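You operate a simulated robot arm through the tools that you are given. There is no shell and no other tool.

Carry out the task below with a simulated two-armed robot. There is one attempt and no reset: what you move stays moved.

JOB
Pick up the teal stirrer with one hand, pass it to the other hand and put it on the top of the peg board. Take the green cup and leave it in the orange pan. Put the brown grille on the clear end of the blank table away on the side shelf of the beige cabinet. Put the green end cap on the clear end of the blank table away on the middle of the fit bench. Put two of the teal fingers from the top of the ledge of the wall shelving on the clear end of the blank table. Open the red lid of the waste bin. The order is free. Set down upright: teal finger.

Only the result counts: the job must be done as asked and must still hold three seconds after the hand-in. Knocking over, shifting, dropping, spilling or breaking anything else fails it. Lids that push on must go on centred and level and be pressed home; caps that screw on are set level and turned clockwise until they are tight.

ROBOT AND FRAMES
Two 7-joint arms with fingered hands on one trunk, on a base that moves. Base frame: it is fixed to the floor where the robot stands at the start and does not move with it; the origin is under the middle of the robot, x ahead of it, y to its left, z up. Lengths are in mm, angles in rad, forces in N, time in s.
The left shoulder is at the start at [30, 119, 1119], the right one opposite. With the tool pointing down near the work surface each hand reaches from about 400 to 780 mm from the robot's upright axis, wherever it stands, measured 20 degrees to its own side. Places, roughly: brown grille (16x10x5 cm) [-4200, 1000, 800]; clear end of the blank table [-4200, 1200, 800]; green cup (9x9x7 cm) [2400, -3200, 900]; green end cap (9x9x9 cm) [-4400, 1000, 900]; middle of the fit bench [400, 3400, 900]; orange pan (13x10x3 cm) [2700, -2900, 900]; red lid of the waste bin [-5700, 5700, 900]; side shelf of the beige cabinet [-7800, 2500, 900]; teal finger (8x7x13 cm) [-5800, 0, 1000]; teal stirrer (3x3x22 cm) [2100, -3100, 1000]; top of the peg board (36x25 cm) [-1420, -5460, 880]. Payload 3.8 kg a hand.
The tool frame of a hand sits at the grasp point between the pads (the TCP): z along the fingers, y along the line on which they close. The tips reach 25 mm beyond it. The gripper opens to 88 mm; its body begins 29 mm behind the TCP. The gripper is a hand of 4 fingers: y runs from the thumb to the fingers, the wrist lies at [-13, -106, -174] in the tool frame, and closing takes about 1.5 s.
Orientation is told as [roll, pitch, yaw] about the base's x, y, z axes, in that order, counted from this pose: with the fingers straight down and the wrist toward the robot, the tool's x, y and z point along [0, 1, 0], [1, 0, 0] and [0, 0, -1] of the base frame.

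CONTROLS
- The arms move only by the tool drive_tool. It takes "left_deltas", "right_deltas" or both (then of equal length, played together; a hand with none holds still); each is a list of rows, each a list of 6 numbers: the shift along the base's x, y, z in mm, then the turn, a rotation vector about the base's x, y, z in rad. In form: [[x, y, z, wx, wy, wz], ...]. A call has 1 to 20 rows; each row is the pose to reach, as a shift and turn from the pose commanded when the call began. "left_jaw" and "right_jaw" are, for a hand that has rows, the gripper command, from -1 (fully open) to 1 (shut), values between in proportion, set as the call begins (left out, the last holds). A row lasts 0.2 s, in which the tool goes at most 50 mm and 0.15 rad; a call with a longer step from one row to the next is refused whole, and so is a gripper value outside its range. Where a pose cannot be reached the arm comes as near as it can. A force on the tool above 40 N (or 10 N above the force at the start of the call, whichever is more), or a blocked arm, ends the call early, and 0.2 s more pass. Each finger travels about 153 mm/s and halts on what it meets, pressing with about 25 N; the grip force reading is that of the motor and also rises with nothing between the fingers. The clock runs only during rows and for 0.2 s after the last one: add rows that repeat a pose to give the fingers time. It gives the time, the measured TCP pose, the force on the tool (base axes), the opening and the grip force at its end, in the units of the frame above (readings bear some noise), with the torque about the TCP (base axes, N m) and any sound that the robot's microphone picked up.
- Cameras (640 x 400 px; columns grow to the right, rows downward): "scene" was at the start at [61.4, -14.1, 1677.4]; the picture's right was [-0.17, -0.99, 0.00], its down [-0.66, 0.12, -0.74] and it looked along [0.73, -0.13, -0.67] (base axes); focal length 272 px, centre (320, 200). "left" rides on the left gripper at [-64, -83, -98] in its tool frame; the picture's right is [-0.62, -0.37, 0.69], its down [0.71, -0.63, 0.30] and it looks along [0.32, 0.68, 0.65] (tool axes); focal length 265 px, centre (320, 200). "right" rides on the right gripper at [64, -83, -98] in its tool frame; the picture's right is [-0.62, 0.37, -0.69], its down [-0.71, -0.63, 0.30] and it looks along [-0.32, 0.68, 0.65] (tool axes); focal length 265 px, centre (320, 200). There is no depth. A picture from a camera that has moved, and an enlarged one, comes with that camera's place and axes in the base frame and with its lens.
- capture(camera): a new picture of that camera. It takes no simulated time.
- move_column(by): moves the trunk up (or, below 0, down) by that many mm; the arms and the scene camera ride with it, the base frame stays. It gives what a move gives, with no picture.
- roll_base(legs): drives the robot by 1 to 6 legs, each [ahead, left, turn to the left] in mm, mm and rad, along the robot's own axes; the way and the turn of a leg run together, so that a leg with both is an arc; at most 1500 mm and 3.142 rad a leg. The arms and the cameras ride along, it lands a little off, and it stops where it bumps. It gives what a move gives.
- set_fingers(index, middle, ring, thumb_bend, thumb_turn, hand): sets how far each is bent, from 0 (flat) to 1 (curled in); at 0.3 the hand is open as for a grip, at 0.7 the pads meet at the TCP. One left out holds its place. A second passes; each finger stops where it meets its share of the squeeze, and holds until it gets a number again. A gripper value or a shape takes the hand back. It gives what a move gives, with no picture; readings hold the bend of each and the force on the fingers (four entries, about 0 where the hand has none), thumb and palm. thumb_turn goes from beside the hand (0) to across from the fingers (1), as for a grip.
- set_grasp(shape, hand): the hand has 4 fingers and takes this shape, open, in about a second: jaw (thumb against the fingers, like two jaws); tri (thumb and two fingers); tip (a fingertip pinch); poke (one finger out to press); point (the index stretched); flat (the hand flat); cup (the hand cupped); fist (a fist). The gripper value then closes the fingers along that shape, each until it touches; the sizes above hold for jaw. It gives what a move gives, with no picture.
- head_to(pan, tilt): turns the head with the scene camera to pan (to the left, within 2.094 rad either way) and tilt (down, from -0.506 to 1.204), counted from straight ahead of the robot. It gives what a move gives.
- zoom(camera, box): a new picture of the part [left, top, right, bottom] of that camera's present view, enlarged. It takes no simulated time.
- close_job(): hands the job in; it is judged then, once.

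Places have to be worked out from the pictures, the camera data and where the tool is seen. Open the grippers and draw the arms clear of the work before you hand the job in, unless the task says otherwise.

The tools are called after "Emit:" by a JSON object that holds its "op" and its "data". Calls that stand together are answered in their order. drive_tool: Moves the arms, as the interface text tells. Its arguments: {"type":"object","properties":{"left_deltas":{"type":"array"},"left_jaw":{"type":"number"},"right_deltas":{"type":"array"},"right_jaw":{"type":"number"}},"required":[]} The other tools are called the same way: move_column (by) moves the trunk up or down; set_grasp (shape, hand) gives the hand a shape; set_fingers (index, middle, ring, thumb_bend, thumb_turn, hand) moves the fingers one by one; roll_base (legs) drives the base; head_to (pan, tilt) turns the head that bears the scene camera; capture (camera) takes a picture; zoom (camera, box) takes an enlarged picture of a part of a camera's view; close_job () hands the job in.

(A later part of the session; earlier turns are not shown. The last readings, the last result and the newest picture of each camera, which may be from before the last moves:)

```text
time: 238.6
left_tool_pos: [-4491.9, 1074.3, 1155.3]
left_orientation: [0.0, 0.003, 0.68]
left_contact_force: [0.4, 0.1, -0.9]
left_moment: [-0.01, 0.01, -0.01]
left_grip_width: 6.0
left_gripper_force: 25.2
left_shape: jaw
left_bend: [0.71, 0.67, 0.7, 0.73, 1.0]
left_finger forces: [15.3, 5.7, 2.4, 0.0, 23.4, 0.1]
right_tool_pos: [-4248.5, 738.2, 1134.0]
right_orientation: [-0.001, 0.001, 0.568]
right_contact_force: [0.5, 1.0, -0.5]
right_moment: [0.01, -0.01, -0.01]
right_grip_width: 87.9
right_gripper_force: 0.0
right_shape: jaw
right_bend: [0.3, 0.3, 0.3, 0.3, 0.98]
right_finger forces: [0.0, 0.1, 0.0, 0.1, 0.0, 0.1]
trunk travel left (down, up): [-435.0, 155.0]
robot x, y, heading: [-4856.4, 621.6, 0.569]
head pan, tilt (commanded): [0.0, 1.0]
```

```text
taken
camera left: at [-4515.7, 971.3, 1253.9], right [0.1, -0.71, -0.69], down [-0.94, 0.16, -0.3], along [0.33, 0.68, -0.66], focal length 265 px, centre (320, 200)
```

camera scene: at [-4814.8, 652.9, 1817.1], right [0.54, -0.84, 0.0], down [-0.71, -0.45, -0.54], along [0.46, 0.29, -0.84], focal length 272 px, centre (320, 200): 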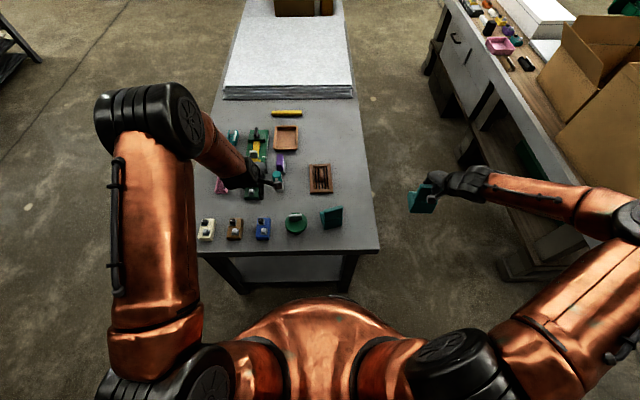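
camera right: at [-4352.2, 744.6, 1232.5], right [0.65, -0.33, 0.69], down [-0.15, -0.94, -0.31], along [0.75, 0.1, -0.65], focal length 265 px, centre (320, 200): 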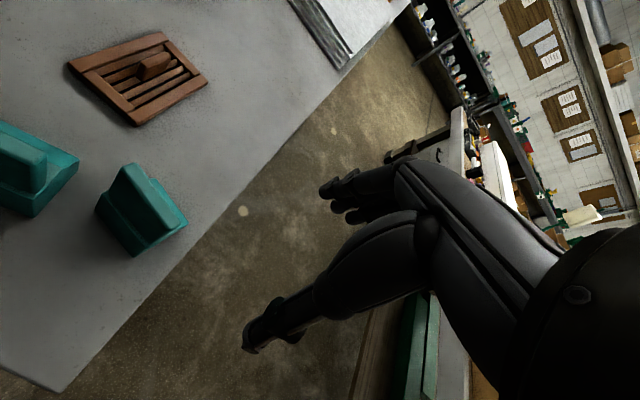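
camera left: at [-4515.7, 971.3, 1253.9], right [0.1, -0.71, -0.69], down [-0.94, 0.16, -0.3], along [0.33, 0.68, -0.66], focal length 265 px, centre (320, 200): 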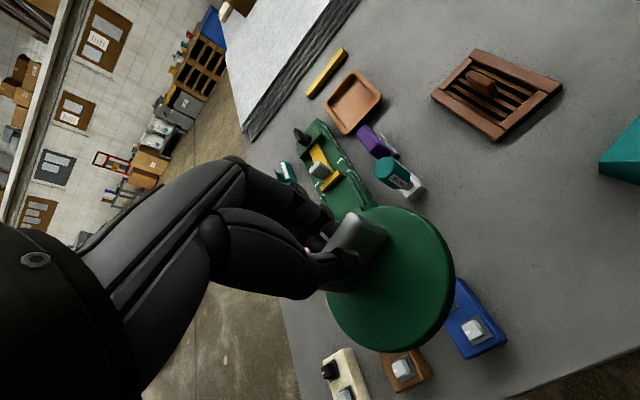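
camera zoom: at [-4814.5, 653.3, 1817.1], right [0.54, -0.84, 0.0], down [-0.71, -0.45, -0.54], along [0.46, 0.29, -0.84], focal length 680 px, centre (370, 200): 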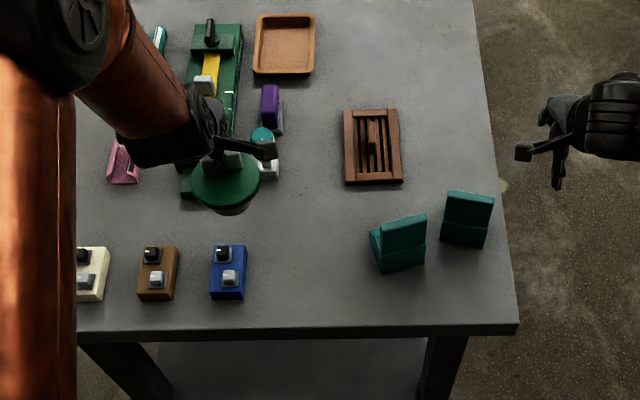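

The cap is securely held with nothing left on the table. For the grille I need the right hand turned 90 degrees (closing across its thin handle); I raise both hands and rotate the right one.

Emit:
{"op": "drive_tool", "data": {"left_deltas": [[0, 0, 12, 0, 0, 0], [0, 0, 24, 0, 0, 0], [0, 0, 36, 0, 0, 0], [0, 0, 48, 0, 0, 0], [0, 0, 60, 0, 0, 0], [0, 0, 72, 0, 0, 0], [0, 0, 84, 0, 0, 0], [0, 0, 96, 0, 0, 0], [0, 0, 108, 0, 0, 0], [0, 0, 120, 0, 0, 0], [0, 0, 132, 0, 0, 0], [0, 0, 145, 0, 0, 0]], "right_deltas": [[0, 0, 12, 0, 0, 0.131], [0, 0, 24, 0, 0, 0.262], [0, 0, 36, 0, 0, 0.393], [0, 0, 48, 0, 0, 0.524], [0, 0, 60, 0, 0, 0.654], [0, 0, 72, 0, 0, 0.785], [0, 0, 84, 0, 0, 0.916], [0, 0, 96, 0, 0, 1.047], [0, 0, 108, 0, 0, 1.178], [0, 0, 120, 0, 0, 1.309], [0, 0, 132, 0, 0, 1.44], [0, 0, 145, 0, 0, 1.5708]]}}

Emit:
{"op": "capture", "data": {"camera": "scene"}}

```text
time: 241.2
left_tool_pos: [-4491.2, 1074.4, 1302.2]
left_orientation: [0.0, -0.001, 0.681]
left_contact_force: [-0.5, 0.5, -1.4]
left_moment: [-0.02, -0.01, -0.01]
left_grip_width: 5.9
left_gripper_force: 25.2
left_shape: jaw
left_bend: [0.71, 0.67, 0.7, 0.73, 1.0]
left_finger forces: [15.5, 5.7, 2.4, 0.1, 23.5, 0.0]
right_tool_pos: [-4248.5, 735.9, 1279.1]
right_orientation: [0.003, 0.0, 2.143]
right_contact_force: [0.6, -0.9, -0.8]
right_moment: [0.01, -0.02, 0.01]
right_grip_width: 87.7
right_gripper_force: 0.1
right_shape: jaw
right_bend: [0.3, 0.3, 0.3, 0.3, 0.98]
right_finger forces: [0.0, 0.0, 0.0, 0.1, 0.0, 0.1]
right hand out of reach, approached as far as the arm can: row 3
trunk travel left (down, up): [-435.0, 155.0]
robot x, y, heading: [-4853.2, 622.2, 0.572]
head pan, tilt (commanded): [0.0, 1.0]
```

```text
taken
camera scene: at [-4814.0, 651.6, 1817.1], right [0.54, -0.84, 0.0], down [-0.71, -0.45, -0.54], along [0.46, 0.29, -0.84], focal length 272 px, centre (320, 200)
```

scene: 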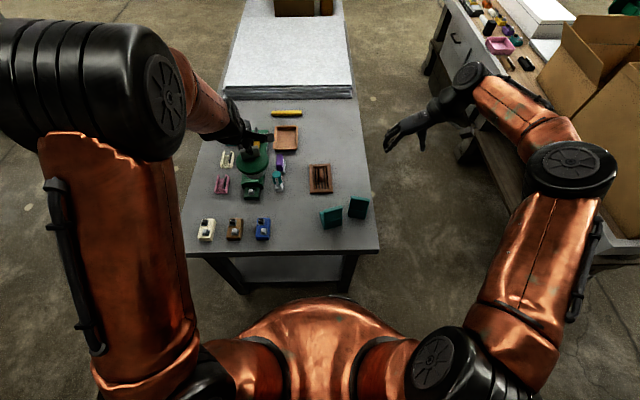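

The right hand is turned with its wrist to the right. I move the base 90 mm closer and lower the trunk 180 mm to get reach toward the grille.

Emit:
{"op": "roll_base", "data": {"legs": [[90, 0, 0]]}}

Emit:
{"op": "move_column", "data": {"by": -180}}

Emit:
{"op": "head_to", "data": {"pan": 0.0, "tilt": 0.95}}

Emit:
{"op": "zoom", "data": {"camera": "scene", "box": [240, 120, 440, 260]}}

Emit:
{"op": "capture", "data": {"camera": "right"}}

```text
time: 242.3
left_tool_pos: [-4415.0, 1122.1, 1302.4]
left_orientation: [-0.001, 0.0, 0.679]
left_contact_force: [0.2, 0.4, -1.3]
left_moment: [0.0, -0.02, -0.01]
left_grip_width: 5.9
left_gripper_force: 25.1
left_shape: jaw
left_bend: [0.71, 0.67, 0.7, 0.73, 1.0]
left_finger forces: [15.5, 5.6, 2.4, 0.0, 23.4, 0.0]
right_tool_pos: [-4170.4, 782.7, 1277.2]
right_orientation: [0.003, 0.0, 2.137]
right_contact_force: [-0.1, -0.5, 0.1]
right_moment: [0.0, 0.0, 0.0]
right_grip_width: 87.9
right_gripper_force: 0.0
right_shape: jaw
right_bend: [0.3, 0.3, 0.3, 0.3, 0.98]
right_finger forces: [0.1, 0.1, 0.0, 0.0, 0.0, 0.0]
trunk travel left (down, up): [-435.0, 155.0]
robot x, y, heading: [-4778.1, 668.6, 0.568]
head pan, tilt (commanded): [0.0, 1.0]
```

```text
time: 244.3
left_tool_pos: [-4416.1, 1122.4, 1121.4]
left_orientation: [-0.001, 0.0, 0.68]
left_contact_force: [-0.2, 0.2, -0.6]
left_moment: [0.02, -0.01, 0.0]
left_grip_width: 6.0
left_gripper_force: 25.0
left_shape: jaw
left_bend: [0.71, 0.67, 0.7, 0.73, 1.0]
left_finger forces: [15.3, 5.5, 2.3, 0.0, 23.4, 0.0]
right_tool_pos: [-4171.0, 782.2, 1097.2]
right_orientation: [0.0, 0.0, 2.137]
right_contact_force: [0.9, -0.4, -0.6]
right_moment: [-0.03, 0.02, 0.0]
right_grip_width: 87.7
right_gripper_force: 0.1
right_shape: jaw
right_bend: [0.3, 0.3, 0.3, 0.3, 0.98]
right_finger forces: [0.0, 0.0, 0.1, 0.0, 0.0, 0.1]
trunk travel left (down, up): [-255.0, 335.0]
robot x, y, heading: [-4781.7, 669.8, 0.567]
head pan, tilt (commanded): [0.0, 1.0]
```

```text
time: 244.9
left_tool_pos: [-4414.4, 1120.7, 1121.9]
left_orientation: [0.001, 0.002, 0.681]
left_contact_force: [0.5, -0.7, -0.1]
left_moment: [0.06, 0.0, 0.01]
left_grip_width: 6.1
left_gripper_force: 24.8
left_shape: jaw
left_bend: [0.71, 0.67, 0.7, 0.73, 1.0]
left_finger forces: [15.4, 5.6, 2.4, 0.0, 23.4, 0.1]
right_tool_pos: [-4170.7, 782.8, 1097.1]
right_orientation: [0.002, -0.002, 2.136]
right_contact_force: [0.4, -0.4, 0.5]
right_moment: [0.0, -0.01, -0.01]
right_grip_width: 87.8
right_gripper_force: 0.1
right_shape: jaw
right_bend: [0.3, 0.3, 0.3, 0.3, 0.98]
right_finger forces: [0.1, 0.0, 0.1, 0.1, 0.1, 0.0]
trunk travel left (down, up): [-255.0, 335.0]
robot x, y, heading: [-4780.4, 675.8, 0.563]
head pan, tilt (commanded): [0.0, 0.949]
```

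```text
2.86 times, centred on (340, 190) of scene
camera zoom: at [-4735.1, 701.1, 1640.7], right [0.54, -0.84, 0.0], down [-0.69, -0.44, -0.58], along [0.49, 0.31, -0.81], focal length 778 px, centre (263, 229)
```

zoom: 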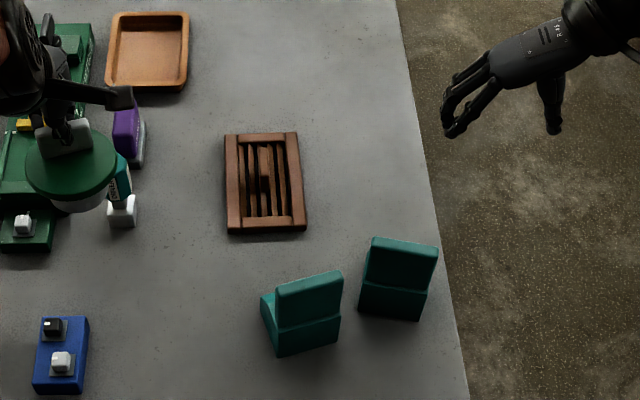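

```text
taken
camera right: at [-4179.9, 678.4, 1196.4], right [0.33, 0.64, 0.69], down [0.94, -0.15, -0.3], along [-0.09, 0.75, -0.65], focal length 265 px, centre (320, 200)
```

right: 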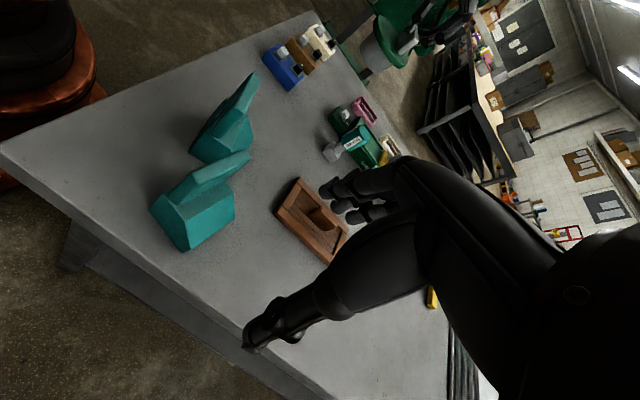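

Emit:
{"op": "zoom", "data": {"camera": "right", "box": [250, 160, 370, 280]}}

Emit:
{"op": "zoom", "data": {"camera": "scene", "box": [310, 150, 370, 210]}}

```text
3.33 times, centred on (310, 220) of right
camera zoom: at [-4179.9, 678.4, 1196.4], right [0.33, 0.64, 0.69], down [0.94, -0.15, -0.3], along [-0.09, 0.75, -0.65], focal length 885 px, centre (353, 133)
```

zoom: 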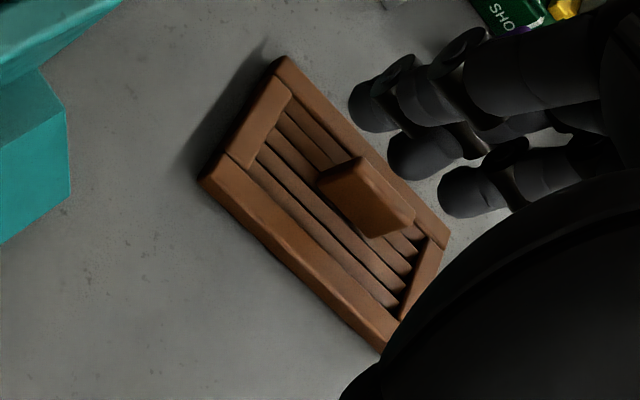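

```text
6.67 times, centred on (340, 180) of scene
camera zoom: at [-4735.1, 701.1, 1640.7], right [0.54, -0.84, 0.0], down [-0.69, -0.44, -0.58], along [0.49, 0.31, -0.81], focal length 1814 px, centre (187, 333)
```

zoom: 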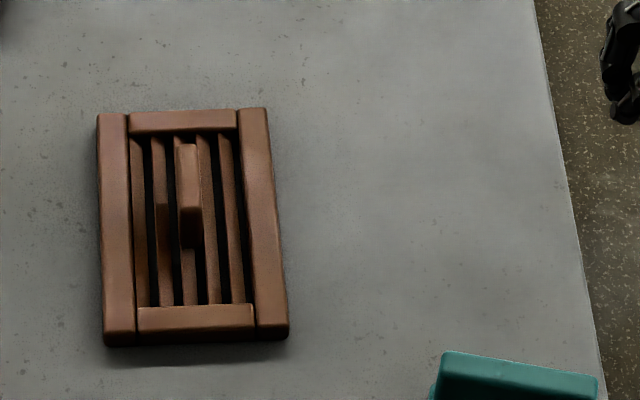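

Both views agree: the handle is at about (-4191, 1047), top z ≈ 887, 12 mm thick and 44 mm long. It is near the right arm's limit, so I creep 20 mm closer, then approach with a forward tilt of ~0.3 rad.

Emit:
{"op": "roll_base", "data": {"legs": [[20, 0, 0]]}}

Emit:
{"op": "drive_tool", "data": {"right_deltas": [[0, 30, 0, 0, 0, 0.01], [0, 65, 0, 0, 0, 0.02], [0, 100, 0, 0, 0, 0.03], [0, 140, 0, 0, 0, 0.04], [0, 180, 0, 0, 0, 0.045], [0, 180, 0, 0, 0, 0.045]]}}

Emit:
{"op": "capture", "data": {"camera": "scene"}}

```text
time: 245.7
left_tool_pos: [-4398.8, 1132.8, 1122.5]
left_orientation: [0.002, 0.001, 0.68]
left_contact_force: [0.2, 0.3, -0.6]
left_moment: [0.03, 0.01, 0.01]
left_grip_width: 6.0
left_gripper_force: 25.2
left_shape: jaw
left_bend: [0.71, 0.67, 0.7, 0.73, 1.0]
left_finger forces: [15.3, 5.5, 2.4, 0.0, 23.4, 0.0]
right_tool_pos: [-4154.2, 793.3, 1098.9]
right_orientation: [0.001, 0.0, 2.137]
right_contact_force: [-0.3, -0.8, 0.2]
right_moment: [0.02, 0.02, 0.02]
right_grip_width: 87.6
right_gripper_force: 0.2
right_shape: jaw
right_bend: [0.3, 0.3, 0.3, 0.3, 0.98]
right_finger forces: [0.0, 0.0, 0.0, 0.0, 0.0, 0.1]
trunk travel left (down, up): [-255.0, 335.0]
robot x, y, heading: [-4759.5, 684.0, 0.563]
head pan, tilt (commanded): [0.0, 0.949]
```

```text
time: 247.1
left_tool_pos: [-4399.0, 1133.8, 1122.4]
left_orientation: [0.0, 0.001, 0.68]
left_contact_force: [-0.4, 0.7, -0.7]
left_moment: [-0.02, -0.04, 0.0]
left_grip_width: 6.1
left_gripper_force: 25.4
left_shape: jaw
left_bend: [0.71, 0.67, 0.7, 0.73, 1.0]
left_finger forces: [15.3, 5.6, 2.5, 0.1, 23.3, 0.0]
right_tool_pos: [-4178.7, 944.0, 1094.5]
right_orientation: [0.001, 0.0, 2.183]
right_contact_force: [0.0, 0.4, -0.1]
right_moment: [0.01, 0.0, -0.01]
right_grip_width: 87.7
right_gripper_force: 0.1
right_shape: jaw
right_bend: [0.3, 0.3, 0.3, 0.3, 0.98]
right_finger forces: [0.1, 0.0, 0.1, 0.0, 0.0, 0.0]
right hand out of reach, approached as far as the arm can: row 4, 5, 6
trunk travel left (down, up): [-255.0, 335.0]
robot x, y, heading: [-4764.4, 681.9, 0.568]
head pan, tilt (commanded): [0.0, 0.949]
```

```text
taken
camera scene: at [-4718.9, 712.3, 1640.7], right [0.54, -0.84, 0.0], down [-0.69, -0.44, -0.58], along [0.49, 0.31, -0.81], focal length 272 px, centre (320, 200)
```

scene: 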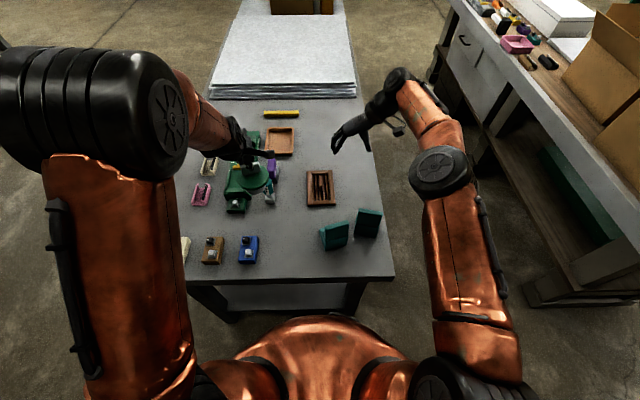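

At this height the arm is out of reach, but lower down it will reach farther. I go down and inward first, with a 0.2 rad forward tilt, stopping ~45 mm short of the handle.

Emit:
{"op": "drive_tool", "data": {"right_deltas": [[-13, 8, -20, 0.018, -0.028, 0], [-26, 16, -45, 0.036, -0.056, 0], [-39, 24, -70, 0.054, -0.084, 0], [-52, 32, -95, 0.072, -0.112, 0], [-64, 41, -118, 0.09, -0.14, 0], [-75.3, 49.2, -139, 0.1074, -0.1687, 0], [-75.3, 49.2, -139, 0.1074, -0.1687, 0]]}}

Emit:
{"op": "capture", "data": {"camera": "scene"}}

Emit:
{"op": "capture", "data": {"camera": "right"}}

```text
time: 248.7
left_tool_pos: [-4398.8, 1133.7, 1121.7]
left_orientation: [0.0, 0.002, 0.681]
left_contact_force: [0.0, -0.3, -1.2]
left_moment: [-0.03, 0.0, 0.02]
left_grip_width: 5.9
left_gripper_force: 24.8
left_shape: jaw
left_bend: [0.71, 0.67, 0.7, 0.73, 1.0]
left_finger forces: [15.4, 5.6, 2.3, 0.1, 23.5, 0.1]
right_tool_pos: [-4252.3, 993.5, 956.7]
right_orientation: [-0.201, 0.009, 2.181]
right_contact_force: [-0.7, -0.7, -0.4]
right_moment: [0.01, -0.01, -0.01]
right_grip_width: 87.8
right_gripper_force: 0.0
right_shape: jaw
right_bend: [0.3, 0.3, 0.3, 0.3, 0.98]
right_finger forces: [0.0, 0.0, 0.0, 0.1, 0.0, 0.1]
trunk travel left (down, up): [-255.0, 335.0]
robot x, y, heading: [-4761.6, 685.4, 0.562]
head pan, tilt (commanded): [0.0, 0.949]
```

```text
taken
camera scene: at [-4718.7, 711.4, 1640.7], right [0.54, -0.84, 0.0], down [-0.69, -0.44, -0.58], along [0.49, 0.31, -0.81], focal length 272 px, centre (320, 200)
```

scene: 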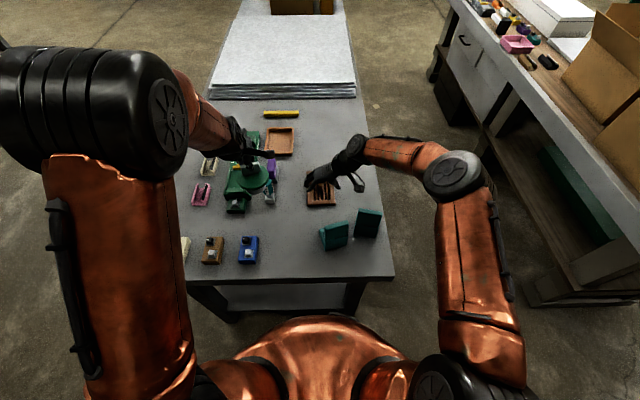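

```text
taken
camera right: at [-4271.9, 879.8, 1040.8], right [0.17, 0.58, 0.8], down [0.99, -0.08, -0.15], along [-0.02, 0.81, -0.58], focal length 265 px, centre (320, 200)
```

right: 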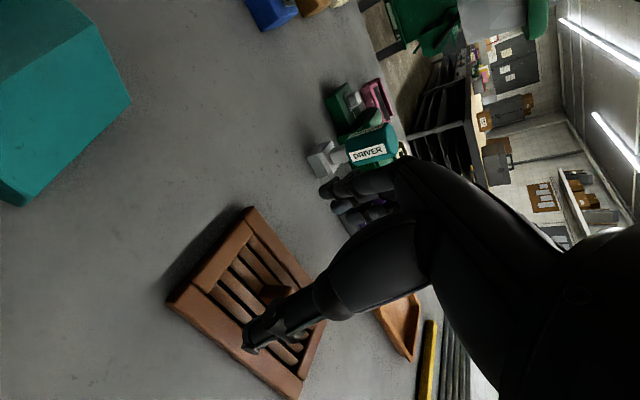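

The pose follows the reachable one; the hand is now 77 mm short of and 12 mm right of the handle. I move in over it at z ≈ 940 and check.

Emit:
{"op": "drive_tool", "data": {"right_deltas": [[20, 17, -5, 0, 0, 0], [40, 35, -10, 0, 0, 0], [58.8, 51.9, -16, 0, 0, 0], [58.8, 51.9, -16, 0, 0, 0]]}}

Emit:
{"op": "capture", "data": {"camera": "right"}}

Emit:
{"op": "zoom", "data": {"camera": "scene", "box": [270, 120, 400, 220]}}

```text
time: 249.7
left_tool_pos: [-4398.0, 1133.8, 1122.8]
left_orientation: [0.0, 0.0, 0.681]
left_contact_force: [-0.2, -0.5, -1.4]
left_moment: [0.02, -0.01, -0.01]
left_grip_width: 5.7
left_gripper_force: 24.9
left_shape: jaw
left_bend: [0.71, 0.67, 0.7, 0.73, 1.0]
left_finger forces: [15.4, 5.5, 2.3, 0.0, 23.4, 0.0]
right_tool_pos: [-4210.5, 1032.6, 942.3]
right_orientation: [-0.2, 0.008, 2.182]
right_contact_force: [-0.3, -0.4, 0.4]
right_moment: [-0.03, 0.0, 0.0]
right_grip_width: 87.7
right_gripper_force: 0.0
right_shape: jaw
right_bend: [0.3, 0.3, 0.3, 0.3, 0.98]
right_finger forces: [0.1, 0.0, 0.0, 0.1, 0.0, 0.1]
right hand out of reach, approached as far as the arm can: row 3, 4
trunk travel left (down, up): [-255.0, 335.0]
robot x, y, heading: [-4762.7, 683.7, 0.567]
head pan, tilt (commanded): [0.0, 0.949]
```

```text
taken
camera right: at [-4229.5, 918.2, 1028.0], right [0.17, 0.58, 0.8], down [0.99, -0.08, -0.15], along [-0.02, 0.81, -0.58], focal length 265 px, centre (320, 200)
```

right: 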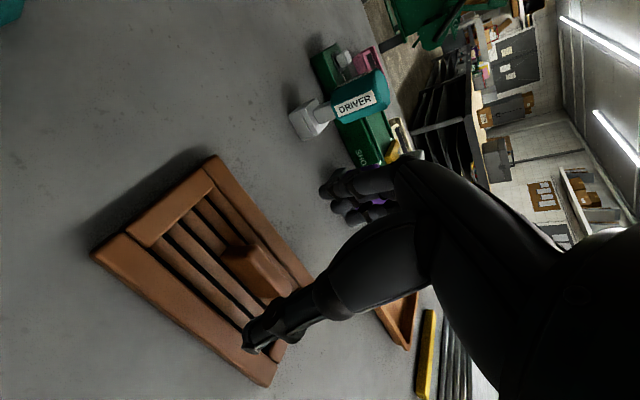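

```text
4.00 times, centred on (335, 170) of scene
camera zoom: at [-4718.7, 711.8, 1640.7], right [0.54, -0.84, 0.0], down [-0.69, -0.44, -0.58], along [0.49, 0.31, -0.81], focal length 1088 px, centre (260, 320)
```

zoom: 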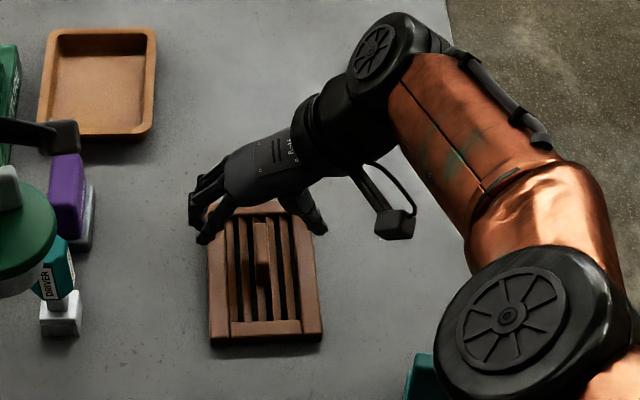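

The hand is laterally aligned but ~24 mm short. I creep the base another 22 mm forward (hands move with it, well above everything).

Emit:
{"op": "roll_base", "data": {"legs": [[23, 0, 0]]}}

Emit:
{"op": "capture", "data": {"camera": "right"}}

Emit:
{"op": "zoom", "data": {"camera": "scene", "box": [270, 120, 400, 220]}}

```text
time: 250.5
left_tool_pos: [-4380.0, 1145.9, 1122.9]
left_orientation: [0.0, 0.0, 0.681]
left_contact_force: [0.3, 0.3, -0.2]
left_moment: [0.01, 0.01, 0.04]
left_grip_width: 5.9
left_gripper_force: 25.6
left_shape: jaw
left_bend: [0.71, 0.67, 0.7, 0.73, 1.0]
left_finger forces: [15.5, 5.7, 2.4, 0.0, 23.3, 0.1]
right_tool_pos: [-4190.7, 1044.5, 944.1]
right_orientation: [-0.199, 0.009, 2.182]
right_contact_force: [-0.2, -0.7, 0.7]
right_moment: [-0.01, 0.01, 0.01]
right_grip_width: 87.9
right_gripper_force: 0.0
right_shape: jaw
right_bend: [0.3, 0.3, 0.3, 0.3, 0.98]
right_finger forces: [0.0, 0.0, 0.0, 0.0, 0.1, 0.0]
trunk travel left (down, up): [-255.0, 335.0]
robot x, y, heading: [-4745.3, 693.6, 0.559]
head pan, tilt (commanded): [0.0, 0.949]
```

```text
taken
camera right: at [-4210.4, 930.4, 1028.1], right [0.17, 0.58, 0.8], down [0.99, -0.08, -0.15], along [-0.02, 0.81, -0.58], focal length 265 px, centre (320, 200)
```

right: 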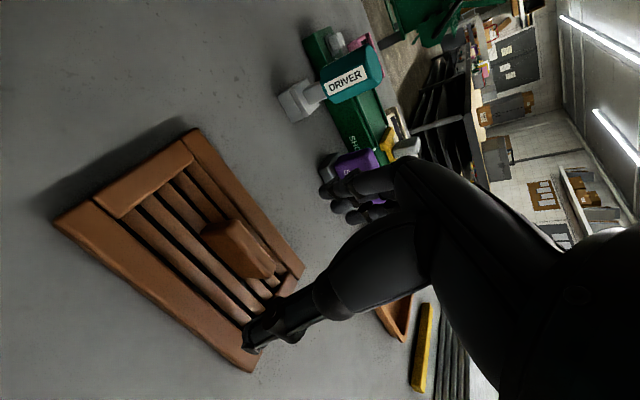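

```text
4.00 times, centred on (335, 170) of scene
camera zoom: at [-4699.5, 723.8, 1640.7], right [0.54, -0.84, 0.0], down [-0.69, -0.44, -0.58], along [0.49, 0.31, -0.81], focal length 1088 px, centre (260, 320)
```

zoom: 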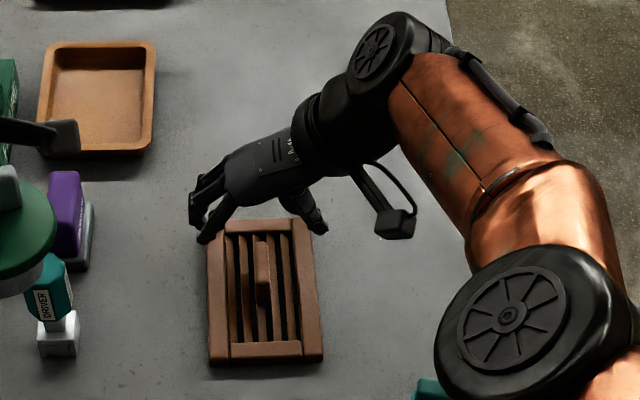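

The handle's top projects within ~5 mm of the expected spot. I lower 48 mm to bring the fingertips either side of the handle.

Emit:
{"op": "drive_tool", "data": {"right_deltas": [[0, 1, -15, 0, 0, 0], [-0.8, 2, -30, 0, 0, 0], [-0.8, 2, -42, 0, 0, 0], [-0.8, 2, -48, 0, 0, 0], [-0.8, 2, -48, 0, 0, 0]]}}

Emit:
{"op": "capture", "data": {"camera": "right"}}

Emit:
{"op": "zoom", "data": {"camera": "right", "box": [180, 160, 360, 330]}}

Emit:
{"op": "zoom", "data": {"camera": "scene", "box": [290, 140, 390, 220]}}

```text
time: 251.7
left_tool_pos: [-4380.9, 1144.1, 1122.4]
left_orientation: [0.001, 0.0, 0.681]
left_contact_force: [0.6, 0.2, -1.2]
left_moment: [0.0, -0.02, 0.03]
left_grip_width: 6.0
left_gripper_force: 25.0
left_shape: jaw
left_bend: [0.71, 0.67, 0.7, 0.73, 1.0]
left_finger forces: [15.5, 5.6, 2.4, 0.0, 23.3, 0.0]
right_tool_pos: [-4200.1, 1038.4, 902.4]
right_orientation: [-0.201, 0.008, 2.182]
right_contact_force: [0.0, 0.6, -0.6]
right_moment: [-0.01, -0.01, -0.02]
right_grip_width: 87.7
right_gripper_force: 0.0
right_shape: jaw
right_bend: [0.3, 0.3, 0.3, 0.3, 0.98]
right_finger forces: [0.1, 0.1, 0.1, 0.0, 0.1, 0.0]
right hand out of reach, approached as far as the arm can: row 1, 2, 3, 4, 5
trunk travel left (down, up): [-255.0, 335.0]
robot x, y, heading: [-4744.3, 697.4, 0.566]
head pan, tilt (commanded): [0.0, 0.949]
```

```text
taken
camera right: at [-4219.2, 923.7, 985.7], right [0.17, 0.58, 0.8], down [0.99, -0.08, -0.15], along [-0.02, 0.81, -0.58], focal length 265 px, centre (320, 200)
```

right: 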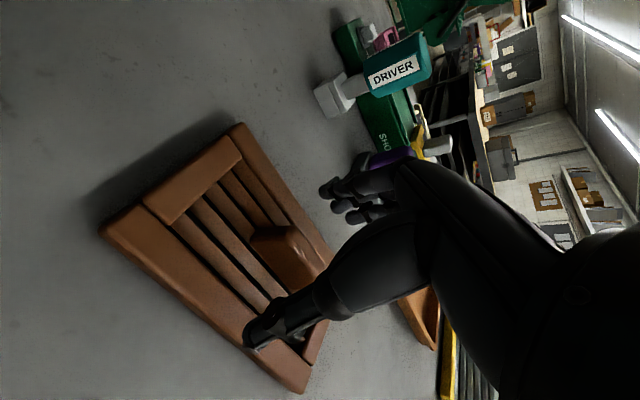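

```text
2.35 times, centred on (270, 245) of right
camera zoom: at [-4219.2, 923.7, 985.7], right [0.17, 0.58, 0.8], down [0.99, -0.08, -0.15], along [-0.02, 0.81, -0.58], focal length 624 px, centre (438, 94)
```

zoom: 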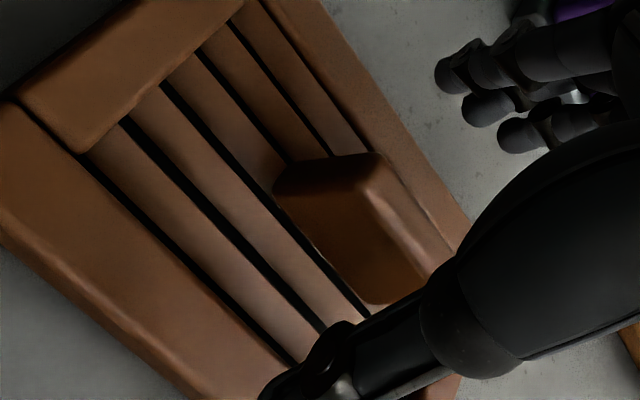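

```text
5.00 times, centred on (340, 180) of scene
camera zoom: at [-4700.0, 723.6, 1640.7], right [0.54, -0.84, 0.0], down [-0.69, -0.44, -0.58], along [0.49, 0.31, -0.81], focal length 1361 px, centre (220, 300)
```

zoom: 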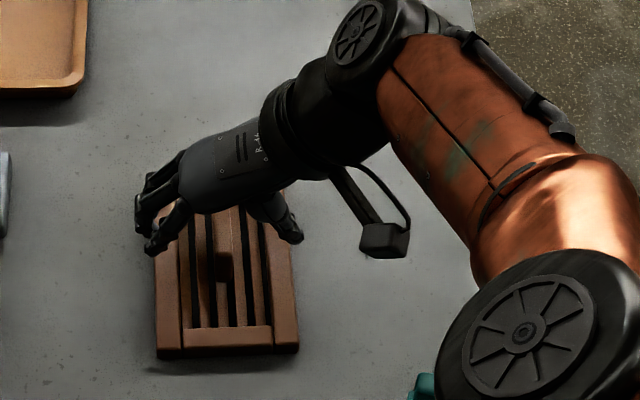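

The hand came to within ~12 mm of the handle's middle and ~7 mm too high. I creep the base forward 16 mm more; the fingers straddle the handle lengthwise, so nothing is in the way.

Emit:
{"op": "roll_base", "data": {"legs": [[17, 0, 0]]}}

Emit:
{"op": "drive_tool", "data": {"right_deltas": [[0, 0, -4, 0, 0, 0], [0, 0, -8, 0, 0, 0], [0, 0, -8, 0, 0, 0]]}}

Emit:
{"op": "zoom", "data": {"camera": "right", "box": [180, 160, 360, 330]}}

Emit:
{"op": "zoom", "data": {"camera": "scene", "box": [290, 140, 390, 220]}}

```text
time: 252.5
left_tool_pos: [-4365.9, 1153.9, 1121.5]
left_orientation: [0.001, 0.0, 0.679]
left_contact_force: [-0.5, 0.5, -1.2]
left_moment: [-0.02, 0.02, 0.01]
left_grip_width: 5.9
left_gripper_force: 25.3
left_shape: jaw
left_bend: [0.71, 0.67, 0.7, 0.73, 1.0]
left_finger forces: [15.4, 5.6, 2.3, 0.0, 23.4, 0.0]
right_tool_pos: [-4186.1, 1047.6, 902.7]
right_orientation: [-0.199, 0.008, 2.182]
right_contact_force: [0.6, 1.1, 0.1]
right_moment: [0.01, 0.01, 0.01]
right_grip_width: 87.6
right_gripper_force: 0.1
right_shape: jaw
right_bend: [0.3, 0.3, 0.3, 0.3, 0.98]
right_finger forces: [0.0, 0.0, 0.0, 0.1, 0.1, 0.1]
trunk travel left (down, up): [-255.0, 335.0]
robot x, y, heading: [-4730.5, 703.4, 0.561]
head pan, tilt (commanded): [0.0, 0.949]
```

```text
time: 253.3
left_tool_pos: [-4366.4, 1153.9, 1123.4]
left_orientation: [0.001, 0.0, 0.68]
left_contact_force: [0.1, 0.5, -0.8]
left_moment: [0.0, -0.03, -0.02]
left_grip_width: 5.9
left_gripper_force: 24.7
left_shape: jaw
left_bend: [0.71, 0.67, 0.7, 0.73, 1.0]
left_finger forces: [15.4, 5.6, 2.3, 0.0, 23.3, 0.0]
right_tool_pos: [-4185.8, 1046.3, 897.6]
right_orientation: [-0.2, 0.012, 2.181]
right_contact_force: [0.1, 0.2, 0.3]
right_moment: [0.02, -0.02, 0.01]
right_grip_width: 87.4
right_gripper_force: 0.1
right_shape: jaw
right_bend: [0.3, 0.3, 0.3, 0.3, 0.98]
right_finger forces: [0.1, 0.1, 0.1, 0.1, 0.1, 0.1]
right hand out of reach, approached as far as the arm can: row 2, 3
trunk travel left (down, up): [-255.0, 335.0]
robot x, y, heading: [-4731.7, 709.3, 0.562]
head pan, tilt (commanded): [0.0, 0.949]
```

```text
2.35 times, centred on (270, 245) of right
camera zoom: at [-4205.8, 931.9, 981.6], right [0.17, 0.58, 0.8], down [0.99, -0.08, -0.15], along [-0.02, 0.81, -0.58], focal length 624 px, centre (438, 94)
```

zoom: 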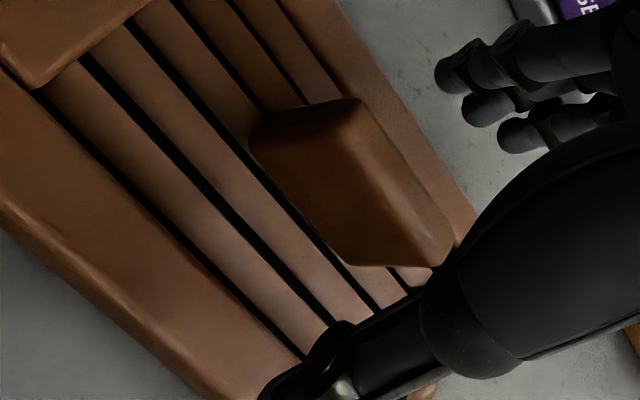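

```text
5.00 times, centred on (340, 180) of scene
camera zoom: at [-4686.3, 732.3, 1640.7], right [0.54, -0.84, 0.0], down [-0.69, -0.44, -0.58], along [0.49, 0.31, -0.81], focal length 1361 px, centre (220, 300)
```

zoom: 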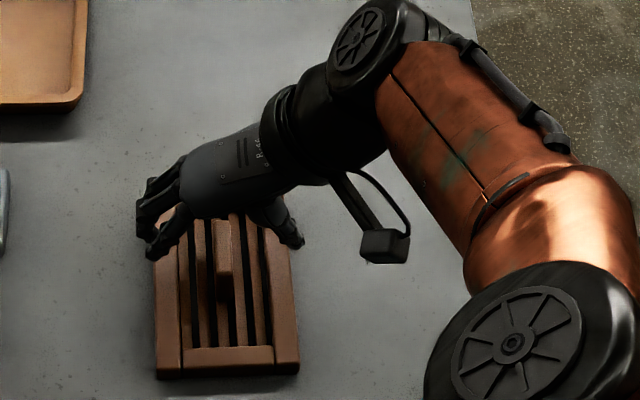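

The handle is between thumb and fingers; I shift 7 mm back toward me to centre on it, 3 mm down, and close the right hand.

Emit:
{"op": "drive_tool", "data": {"right_deltas": [[-3, -2, -1, 0, 0, 0], [-6, -3.8, -3, 0, 0, 0], [-6, -3.8, -3, 0, 0, 0]]}}

Emit:
{"op": "drive_tool", "data": {"right_deltas": [[0, 0, 0, 0, 0, 0], [0, 0, 0, 0, 0, 0], [0, 0, 0, 0, 0, 0], [0, 0, 0, 0, 0, 0], [0, 0, 0, 0, 0, 0], [0, 0, 0, 0, 0, 0], [0, 0, 0, 0, 0, 0], [0, 0, 0, 0, 0, 0]], "right_jaw": 1}}

Emit:
{"op": "zoom", "data": {"camera": "right", "box": [180, 160, 360, 330]}}

```text
time: 254.1
left_tool_pos: [-4366.2, 1154.2, 1121.0]
left_orientation: [0.0, 0.0, 0.68]
left_contact_force: [0.1, -0.3, -1.3]
left_moment: [-0.02, -0.02, 0.01]
left_grip_width: 6.0
left_gripper_force: 25.1
left_shape: jaw
left_bend: [0.71, 0.67, 0.7, 0.73, 1.0]
left_finger forces: [15.4, 5.6, 2.4, 0.0, 23.4, 0.1]
right_tool_pos: [-4190.8, 1041.9, 894.3]
right_orientation: [-0.199, 0.009, 2.183]
right_contact_force: [-0.5, -0.7, -0.1]
right_moment: [-0.01, 0.03, 0.04]
right_grip_width: 87.6
right_gripper_force: 0.0
right_shape: jaw
right_bend: [0.3, 0.3, 0.3, 0.3, 0.98]
right_finger forces: [0.0, 0.1, 0.0, 0.1, 0.0, 0.0]
trunk travel left (down, up): [-255.0, 335.0]
robot x, y, heading: [-4725.6, 700.5, 0.564]
head pan, tilt (commanded): [0.0, 0.949]
```

```text
time: 255.9
left_tool_pos: [-4366.9, 1154.2, 1122.2]
left_orientation: [0.0, 0.0, 0.681]
left_contact_force: [-0.2, 0.2, -0.9]
left_moment: [0.02, 0.01, 0.0]
left_grip_width: 6.0
left_gripper_force: 25.6
left_shape: jaw
left_bend: [0.71, 0.67, 0.7, 0.73, 1.0]
left_finger forces: [15.4, 5.6, 2.4, 0.0, 23.5, 0.0]
right_tool_pos: [-4191.9, 1042.3, 893.4]
right_orientation: [-0.199, 0.008, 2.181]
right_contact_force: [-0.7, -0.6, 0.0]
right_moment: [-0.02, 0.01, 0.05]
right_grip_width: 6.5
right_gripper_force: 24.7
right_shape: jaw
right_bend: [0.72, 0.65, 0.65, 0.72, 1.0]
right_finger forces: [14.0, 6.3, 2.8, 0.0, 23.1, 0.0]
trunk travel left (down, up): [-255.0, 335.0]
robot x, y, heading: [-4729.4, 704.1, 0.568]
head pan, tilt (commanded): [0.0, 0.949]
```

```text
2.35 times, centred on (270, 245) of right
camera zoom: at [-4211.0, 928.3, 978.1], right [0.17, 0.58, 0.8], down [0.99, -0.08, -0.15], along [-0.02, 0.81, -0.58], focal length 624 px, centre (438, 94)
```

zoom: 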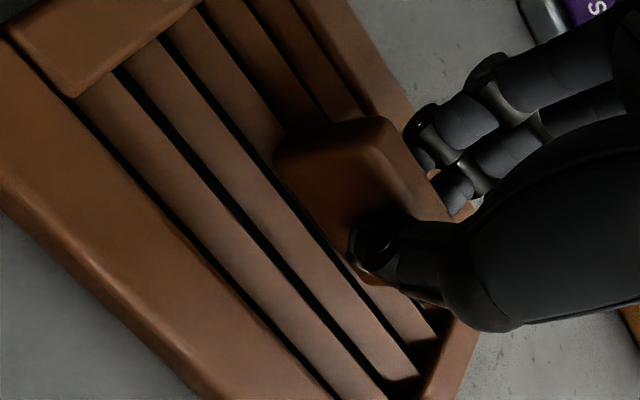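

All three fingers and the thumb bear on the handle. I lift, drawing slightly back to stay in reach.

Emit:
{"op": "drive_tool", "data": {"right_deltas": [[0, 0, 8, 0, 0, 0], [0, 0, 18, 0, 0, 0], [-3, -2, 30, 0, 0, 0], [-8, -5, 45, 0, 0, 0], [-15, -10, 60, 0, 0, 0]]}}

Emit:
{"op": "capture", "data": {"camera": "right"}}

Emit:
{"op": "zoom", "data": {"camera": "scene", "box": [270, 120, 410, 230]}}

```text
time: 257.1
left_tool_pos: [-4367.3, 1153.8, 1122.5]
left_orientation: [0.0, 0.0, 0.68]
left_contact_force: [0.0, -0.1, -0.9]
left_moment: [0.0, 0.01, 0.02]
left_grip_width: 5.8
left_gripper_force: 25.0
left_shape: jaw
left_bend: [0.71, 0.67, 0.7, 0.73, 1.0]
left_finger forces: [15.4, 5.5, 2.4, 0.1, 23.5, 0.0]
right_tool_pos: [-4208.8, 1032.2, 953.6]
right_orientation: [-0.199, 0.009, 2.182]
right_contact_force: [0.5, 0.4, -2.0]
right_moment: [0.01, -0.05, 0.01]
right_grip_width: 6.4
right_gripper_force: 24.8
right_shape: jaw
right_bend: [0.71, 0.66, 0.68, 0.72, 1.0]
right_finger forces: [15.5, 5.2, 2.5, 0.0, 23.3, 0.0]
trunk travel left (down, up): [-255.0, 335.0]
robot x, y, heading: [-4731.5, 703.5, 0.567]
head pan, tilt (commanded): [0.0, 0.949]
```

```text
taken
camera right: at [-4227.5, 917.9, 1038.2], right [0.17, 0.58, 0.8], down [0.99, -0.08, -0.15], along [-0.02, 0.81, -0.58], focal length 265 px, centre (320, 200)
```

right: 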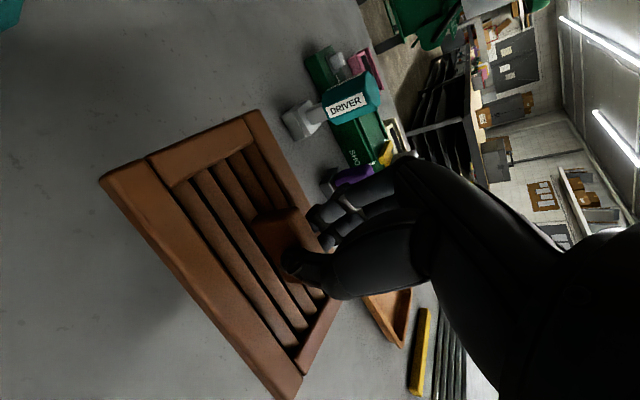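

```text
3.64 times, centred on (340, 175) of scene
camera zoom: at [-4685.9, 732.3, 1640.7], right [0.54, -0.84, 0.0], down [-0.69, -0.44, -0.58], along [0.49, 0.31, -0.81], focal length 990 px, centre (247, 291)
```

zoom: 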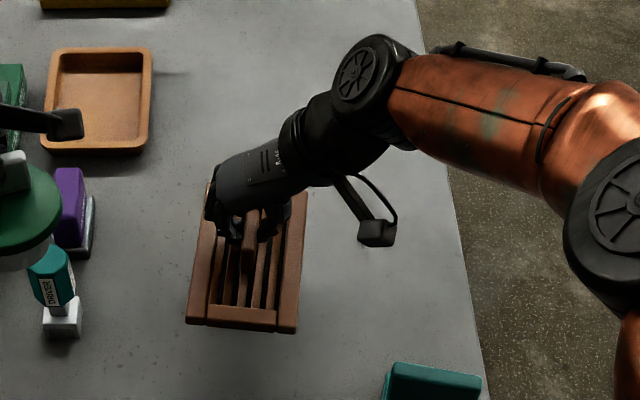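

The grille is up (about 2 N). I raise the trunk 220 mm, draw the right hand in, and back away from the table.

Emit:
{"op": "move_column", "data": {"by": 220}}

Emit:
{"op": "drive_tool", "data": {"right_deltas": [[-12, -15, 0, 0, 0, 0], [-24, -35, 0, 0, 0, 0], [-36, -55, 0, 0, 0, 0], [-48, -80, 0, 0, 0, 0], [-48, -120, 0, 0, 0, 0], [-40, -160, 0, 0, 0, 0], [-30, -200, 0, 0, 0, 0], [-20, -235, 0, 0, 0, 0]]}}

Emit:
{"op": "roll_base", "data": {"legs": [[-330, 0, 0]]}}

Emit:
{"op": "capture", "data": {"camera": "scene"}}

```text
time: 259.4
left_tool_pos: [-4366.9, 1154.0, 1341.8]
left_orientation: [-0.001, -0.001, 0.681]
left_contact_force: [0.1, 0.0, -1.2]
left_moment: [0.0, -0.03, -0.02]
left_grip_width: 6.2
left_gripper_force: 24.9
left_shape: jaw
left_bend: [0.71, 0.67, 0.7, 0.73, 1.0]
left_finger forces: [15.4, 5.5, 2.2, 0.0, 23.3, 0.0]
right_tool_pos: [-4207.6, 1032.3, 1173.7]
right_orientation: [-0.199, 0.009, 2.182]
right_contact_force: [0.2, -1.1, -1.1]
right_moment: [0.0, -0.02, 0.01]
right_grip_width: 6.2
right_gripper_force: 25.5
right_shape: jaw
right_bend: [0.71, 0.66, 0.68, 0.72, 1.0]
right_finger forces: [15.5, 5.4, 2.5, 0.0, 23.3, 0.0]
trunk travel left (down, up): [-475.0, 115.0]
robot x, y, heading: [-4731.9, 704.0, 0.567]
head pan, tilt (commanded): [0.0, 0.949]
```

```text
time: 261.2
left_tool_pos: [-4365.8, 1151.8, 1341.9]
left_orientation: [0.0, 0.0, 0.68]
left_contact_force: [0.0, -0.3, -0.4]
left_moment: [0.0, 0.01, 0.0]
left_grip_width: 6.0
left_gripper_force: 25.8
left_shape: jaw
left_bend: [0.71, 0.67, 0.7, 0.73, 1.0]
left_finger forces: [15.4, 5.6, 2.3, 0.0, 23.3, 0.1]
right_tool_pos: [-4227.8, 797.2, 1172.1]
right_orientation: [-0.199, 0.01, 2.184]
right_contact_force: [-0.3, -0.7, -1.5]
right_moment: [-0.01, 0.01, 0.0]
right_grip_width: 6.4
right_gripper_force: 24.7
right_shape: jaw
right_bend: [0.71, 0.66, 0.69, 0.72, 1.0]
right_finger forces: [15.8, 5.1, 2.7, 0.0, 23.5, 0.0]
trunk travel left (down, up): [-475.0, 115.0]
robot x, y, heading: [-4727.7, 704.1, 0.567]
head pan, tilt (commanded): [0.0, 0.949]
```

```text
time: 263.4
left_tool_pos: [-4648.8, 976.1, 1342.3]
left_orientation: [0.0, 0.001, 0.685]
left_contact_force: [0.2, 0.1, -0.3]
left_moment: [0.02, -0.04, -0.04]
left_grip_width: 6.0
left_gripper_force: 25.4
left_shape: jaw
left_bend: [0.71, 0.67, 0.7, 0.73, 1.0]
left_finger forces: [15.4, 5.6, 2.4, 0.1, 23.4, 0.0]
right_tool_pos: [-4508.4, 621.7, 1173.0]
right_orientation: [-0.199, 0.008, 2.185]
right_contact_force: [-0.6, -0.4, -2.4]
right_moment: [0.03, 0.0, -0.02]
right_grip_width: 6.4
right_gripper_force: 25.2
right_shape: jaw
right_bend: [0.71, 0.66, 0.69, 0.72, 1.0]
right_finger forces: [15.6, 5.1, 2.6, 0.0, 23.5, 0.1]
trunk travel left (down, up): [-475.0, 115.0]
robot x, y, heading: [-5009.9, 524.9, 0.572]
head pan, tilt (commanded): [0.0, 0.949]
```

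```text
taken
camera scene: at [-4966.0, 553.7, 1860.7], right [0.54, -0.84, 0.0], down [-0.69, -0.44, -0.58], along [0.49, 0.31, -0.81], focal length 272 px, centre (320, 200)
```

scene: 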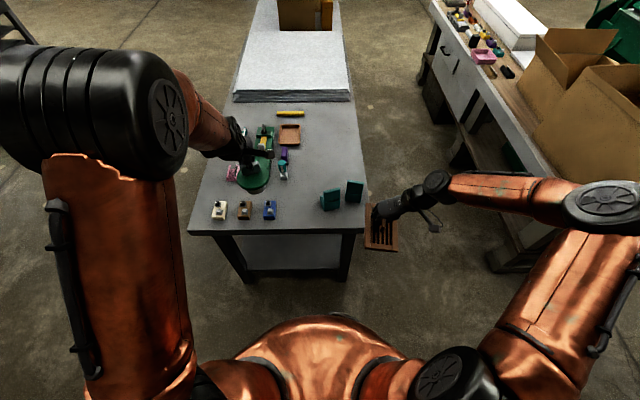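

The table is as I left it, with both fingers upright. I turn left along the aisle and look toward the beige cabinet.

Emit:
{"op": "roll_base", "data": {"legs": [[0, 0, 1.53]]}}

Emit:
{"op": "head_to", "data": {"pan": 0.2, "tilt": 0.4}}

Emit:
{"op": "capture", "data": {"camera": "scene"}}

```text
time: 267.5
left_tool_pos: [-5439.5, 912.9, 1343.2]
left_orientation: [0.001, 0.0, 2.192]
left_contact_force: [-0.3, 0.3, -0.2]
left_moment: [0.01, 0.0, 0.01]
left_grip_width: 5.9
left_gripper_force: 25.6
left_shape: jaw
left_bend: [0.71, 0.67, 0.7, 0.73, 1.0]
left_finger forces: [15.2, 5.5, 2.5, 0.1, 23.0, 0.0]
right_tool_pos: [-5075.3, 1033.1, 1173.4]
right_orientation: [-0.198, 0.008, -2.59]
right_contact_force: [-0.1, 0.1, -2.3]
right_moment: [-0.02, 0.02, 0.02]
right_grip_width: 6.6
right_gripper_force: 25.0
right_shape: jaw
right_bend: [0.71, 0.66, 0.69, 0.72, 1.0]
right_finger forces: [15.8, 5.2, 2.5, 0.1, 23.4, 0.1]
trunk travel left (down, up): [-475.0, 115.0]
robot x, y, heading: [-5011.7, 525.7, 2.081]
head pan, tilt (commanded): [0.0, 0.949]
```

```text
time: 268.5
left_tool_pos: [-5439.8, 914.9, 1342.8]
left_orientation: [-0.002, -0.001, 2.191]
left_contact_force: [0.3, 0.3, -1.6]
left_moment: [0.02, -0.01, -0.04]
left_grip_width: 6.1
left_gripper_force: 25.1
left_shape: jaw
left_bend: [0.71, 0.67, 0.7, 0.73, 1.0]
left_finger forces: [15.2, 5.6, 2.4, 0.1, 23.2, 0.1]
right_tool_pos: [-5075.2, 1030.9, 1172.7]
right_orientation: [-0.199, 0.008, -2.588]
right_contact_force: [0.6, -0.4, -1.5]
right_moment: [-0.02, 0.0, -0.02]
right_grip_width: 6.6
right_gripper_force: 25.3
right_shape: jaw
right_bend: [0.71, 0.66, 0.69, 0.72, 1.0]
right_finger forces: [15.6, 5.2, 2.5, 0.0, 23.4, 0.1]
trunk travel left (down, up): [-475.0, 115.0]
robot x, y, heading: [-5011.9, 522.5, 2.077]
head pan, tilt (commanded): [0.201, 0.4]
```

```text
taken
camera scene: at [-5062.6, 578.4, 1907.2], right [0.76, 0.65, 0.0], down [0.25, -0.3, -0.92], along [-0.6, 0.7, -0.39], focal length 272 px, centre (320, 200)
```

scene: 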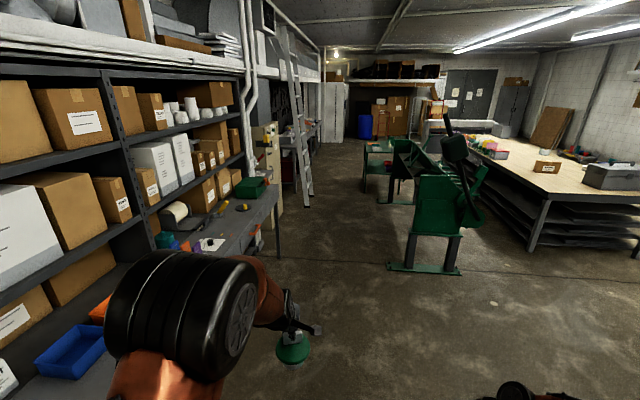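

Emit:
{"op": "zoom", "data": {"camera": "scene", "box": [210, 90, 350, 230]}}

```text
2.86 times, centred on (280, 160) of scene
camera zoom: at [-5062.6, 578.4, 1907.2], right [0.76, 0.65, 0.0], down [0.25, -0.3, -0.92], along [-0.6, 0.7, -0.39], focal length 778 px, centre (434, 314)
```

zoom: 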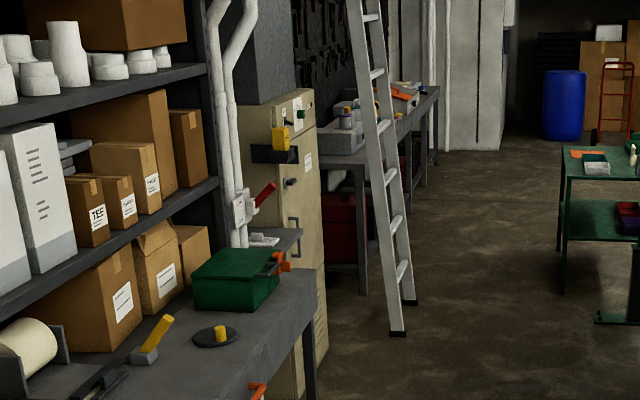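

The beige cabinet stands past the end of the ledge, with a grey shelf on its near side. I drive along the aisle toward it.

Emit:
{"op": "roll_base", "data": {"legs": [[1400, 100, 0.02]]}}

Emit:
{"op": "head_to", "data": {"pan": 0.5, "tilt": 0.5}}

Emit:
{"op": "capture", "data": {"camera": "scene"}}

Emit:
{"op": "zoom", "data": {"camera": "scene", "box": [200, 80, 400, 240]}}

```text
time: 275.5
left_tool_pos: [-6269.5, 2031.9, 1342.5]
left_orientation: [0.0, 0.001, 2.26]
left_contact_force: [-0.3, -0.6, -1.3]
left_moment: [-0.02, 0.04, 0.0]
left_grip_width: 5.9
left_gripper_force: 25.1
left_shape: jaw
left_bend: [0.71, 0.67, 0.7, 0.73, 1.0]
left_finger forces: [15.2, 5.5, 2.4, 0.1, 23.1, 0.1]
right_tool_pos: [-5915.2, 2174.6, 1172.5]
right_orientation: [-0.199, 0.01, -2.521]
right_contact_force: [0.5, 0.3, -0.7]
right_moment: [-0.02, 0.0, 0.02]
right_grip_width: 6.3
right_gripper_force: 24.3
right_shape: jaw
right_bend: [0.71, 0.66, 0.69, 0.72, 1.0]
right_finger forces: [15.7, 5.2, 2.5, 0.1, 23.4, 0.0]
trunk travel left (down, up): [-475.0, 115.0]
robot x, y, heading: [-5817.6, 1674.7, 2.145]
head pan, tilt (commanded): [0.201, 0.4]
```

```text
time: 276.3
left_tool_pos: [-6270.1, 2032.5, 1342.6]
left_orientation: [-0.001, 0.0, 2.26]
left_contact_force: [-0.6, 0.2, -0.8]
left_moment: [0.02, 0.04, -0.01]
left_grip_width: 5.6
left_gripper_force: 25.4
left_shape: jaw
left_bend: [0.71, 0.67, 0.7, 0.73, 1.0]
left_finger forces: [15.3, 5.4, 2.4, 0.0, 23.0, 0.0]
right_tool_pos: [-5915.5, 2175.0, 1172.9]
right_orientation: [-0.199, 0.008, -2.521]
right_contact_force: [0.6, -0.1, -2.0]
right_moment: [0.0, -0.01, 0.02]
right_grip_width: 6.4
right_gripper_force: 25.0
right_shape: jaw
right_bend: [0.71, 0.66, 0.69, 0.72, 1.0]
right_finger forces: [15.7, 5.1, 2.5, 0.0, 23.5, 0.0]
trunk travel left (down, up): [-475.0, 115.0]
robot x, y, heading: [-5814.9, 1673.0, 2.144]
head pan, tilt (commanded): [0.499, 0.499]
```

```text
taken
camera scene: at [-5887.3, 1700.8, 1898.2], right [0.48, 0.88, 0.0], down [0.42, -0.23, -0.88], along [-0.77, 0.42, -0.48], focal length 272 px, centre (320, 200)
```

scene: 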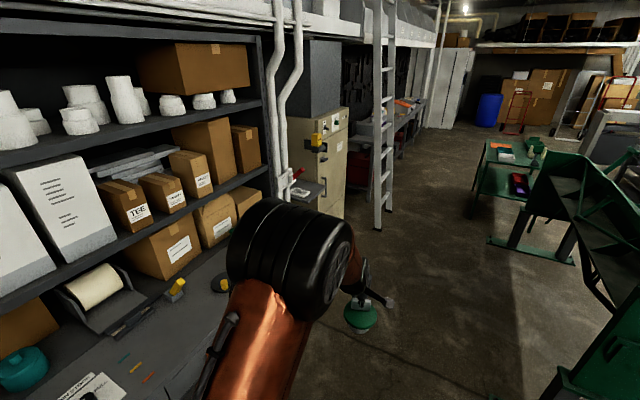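

```text
2.50 times, centred on (300, 160) of scene
camera zoom: at [-5887.3, 1700.8, 1898.2], right [0.48, 0.88, 0.0], down [0.42, -0.23, -0.88], along [-0.77, 0.42, -0.48], focal length 680 px, centre (370, 300)
```

zoom: 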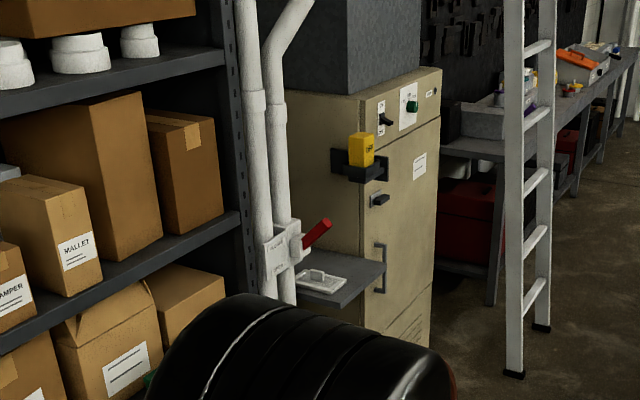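

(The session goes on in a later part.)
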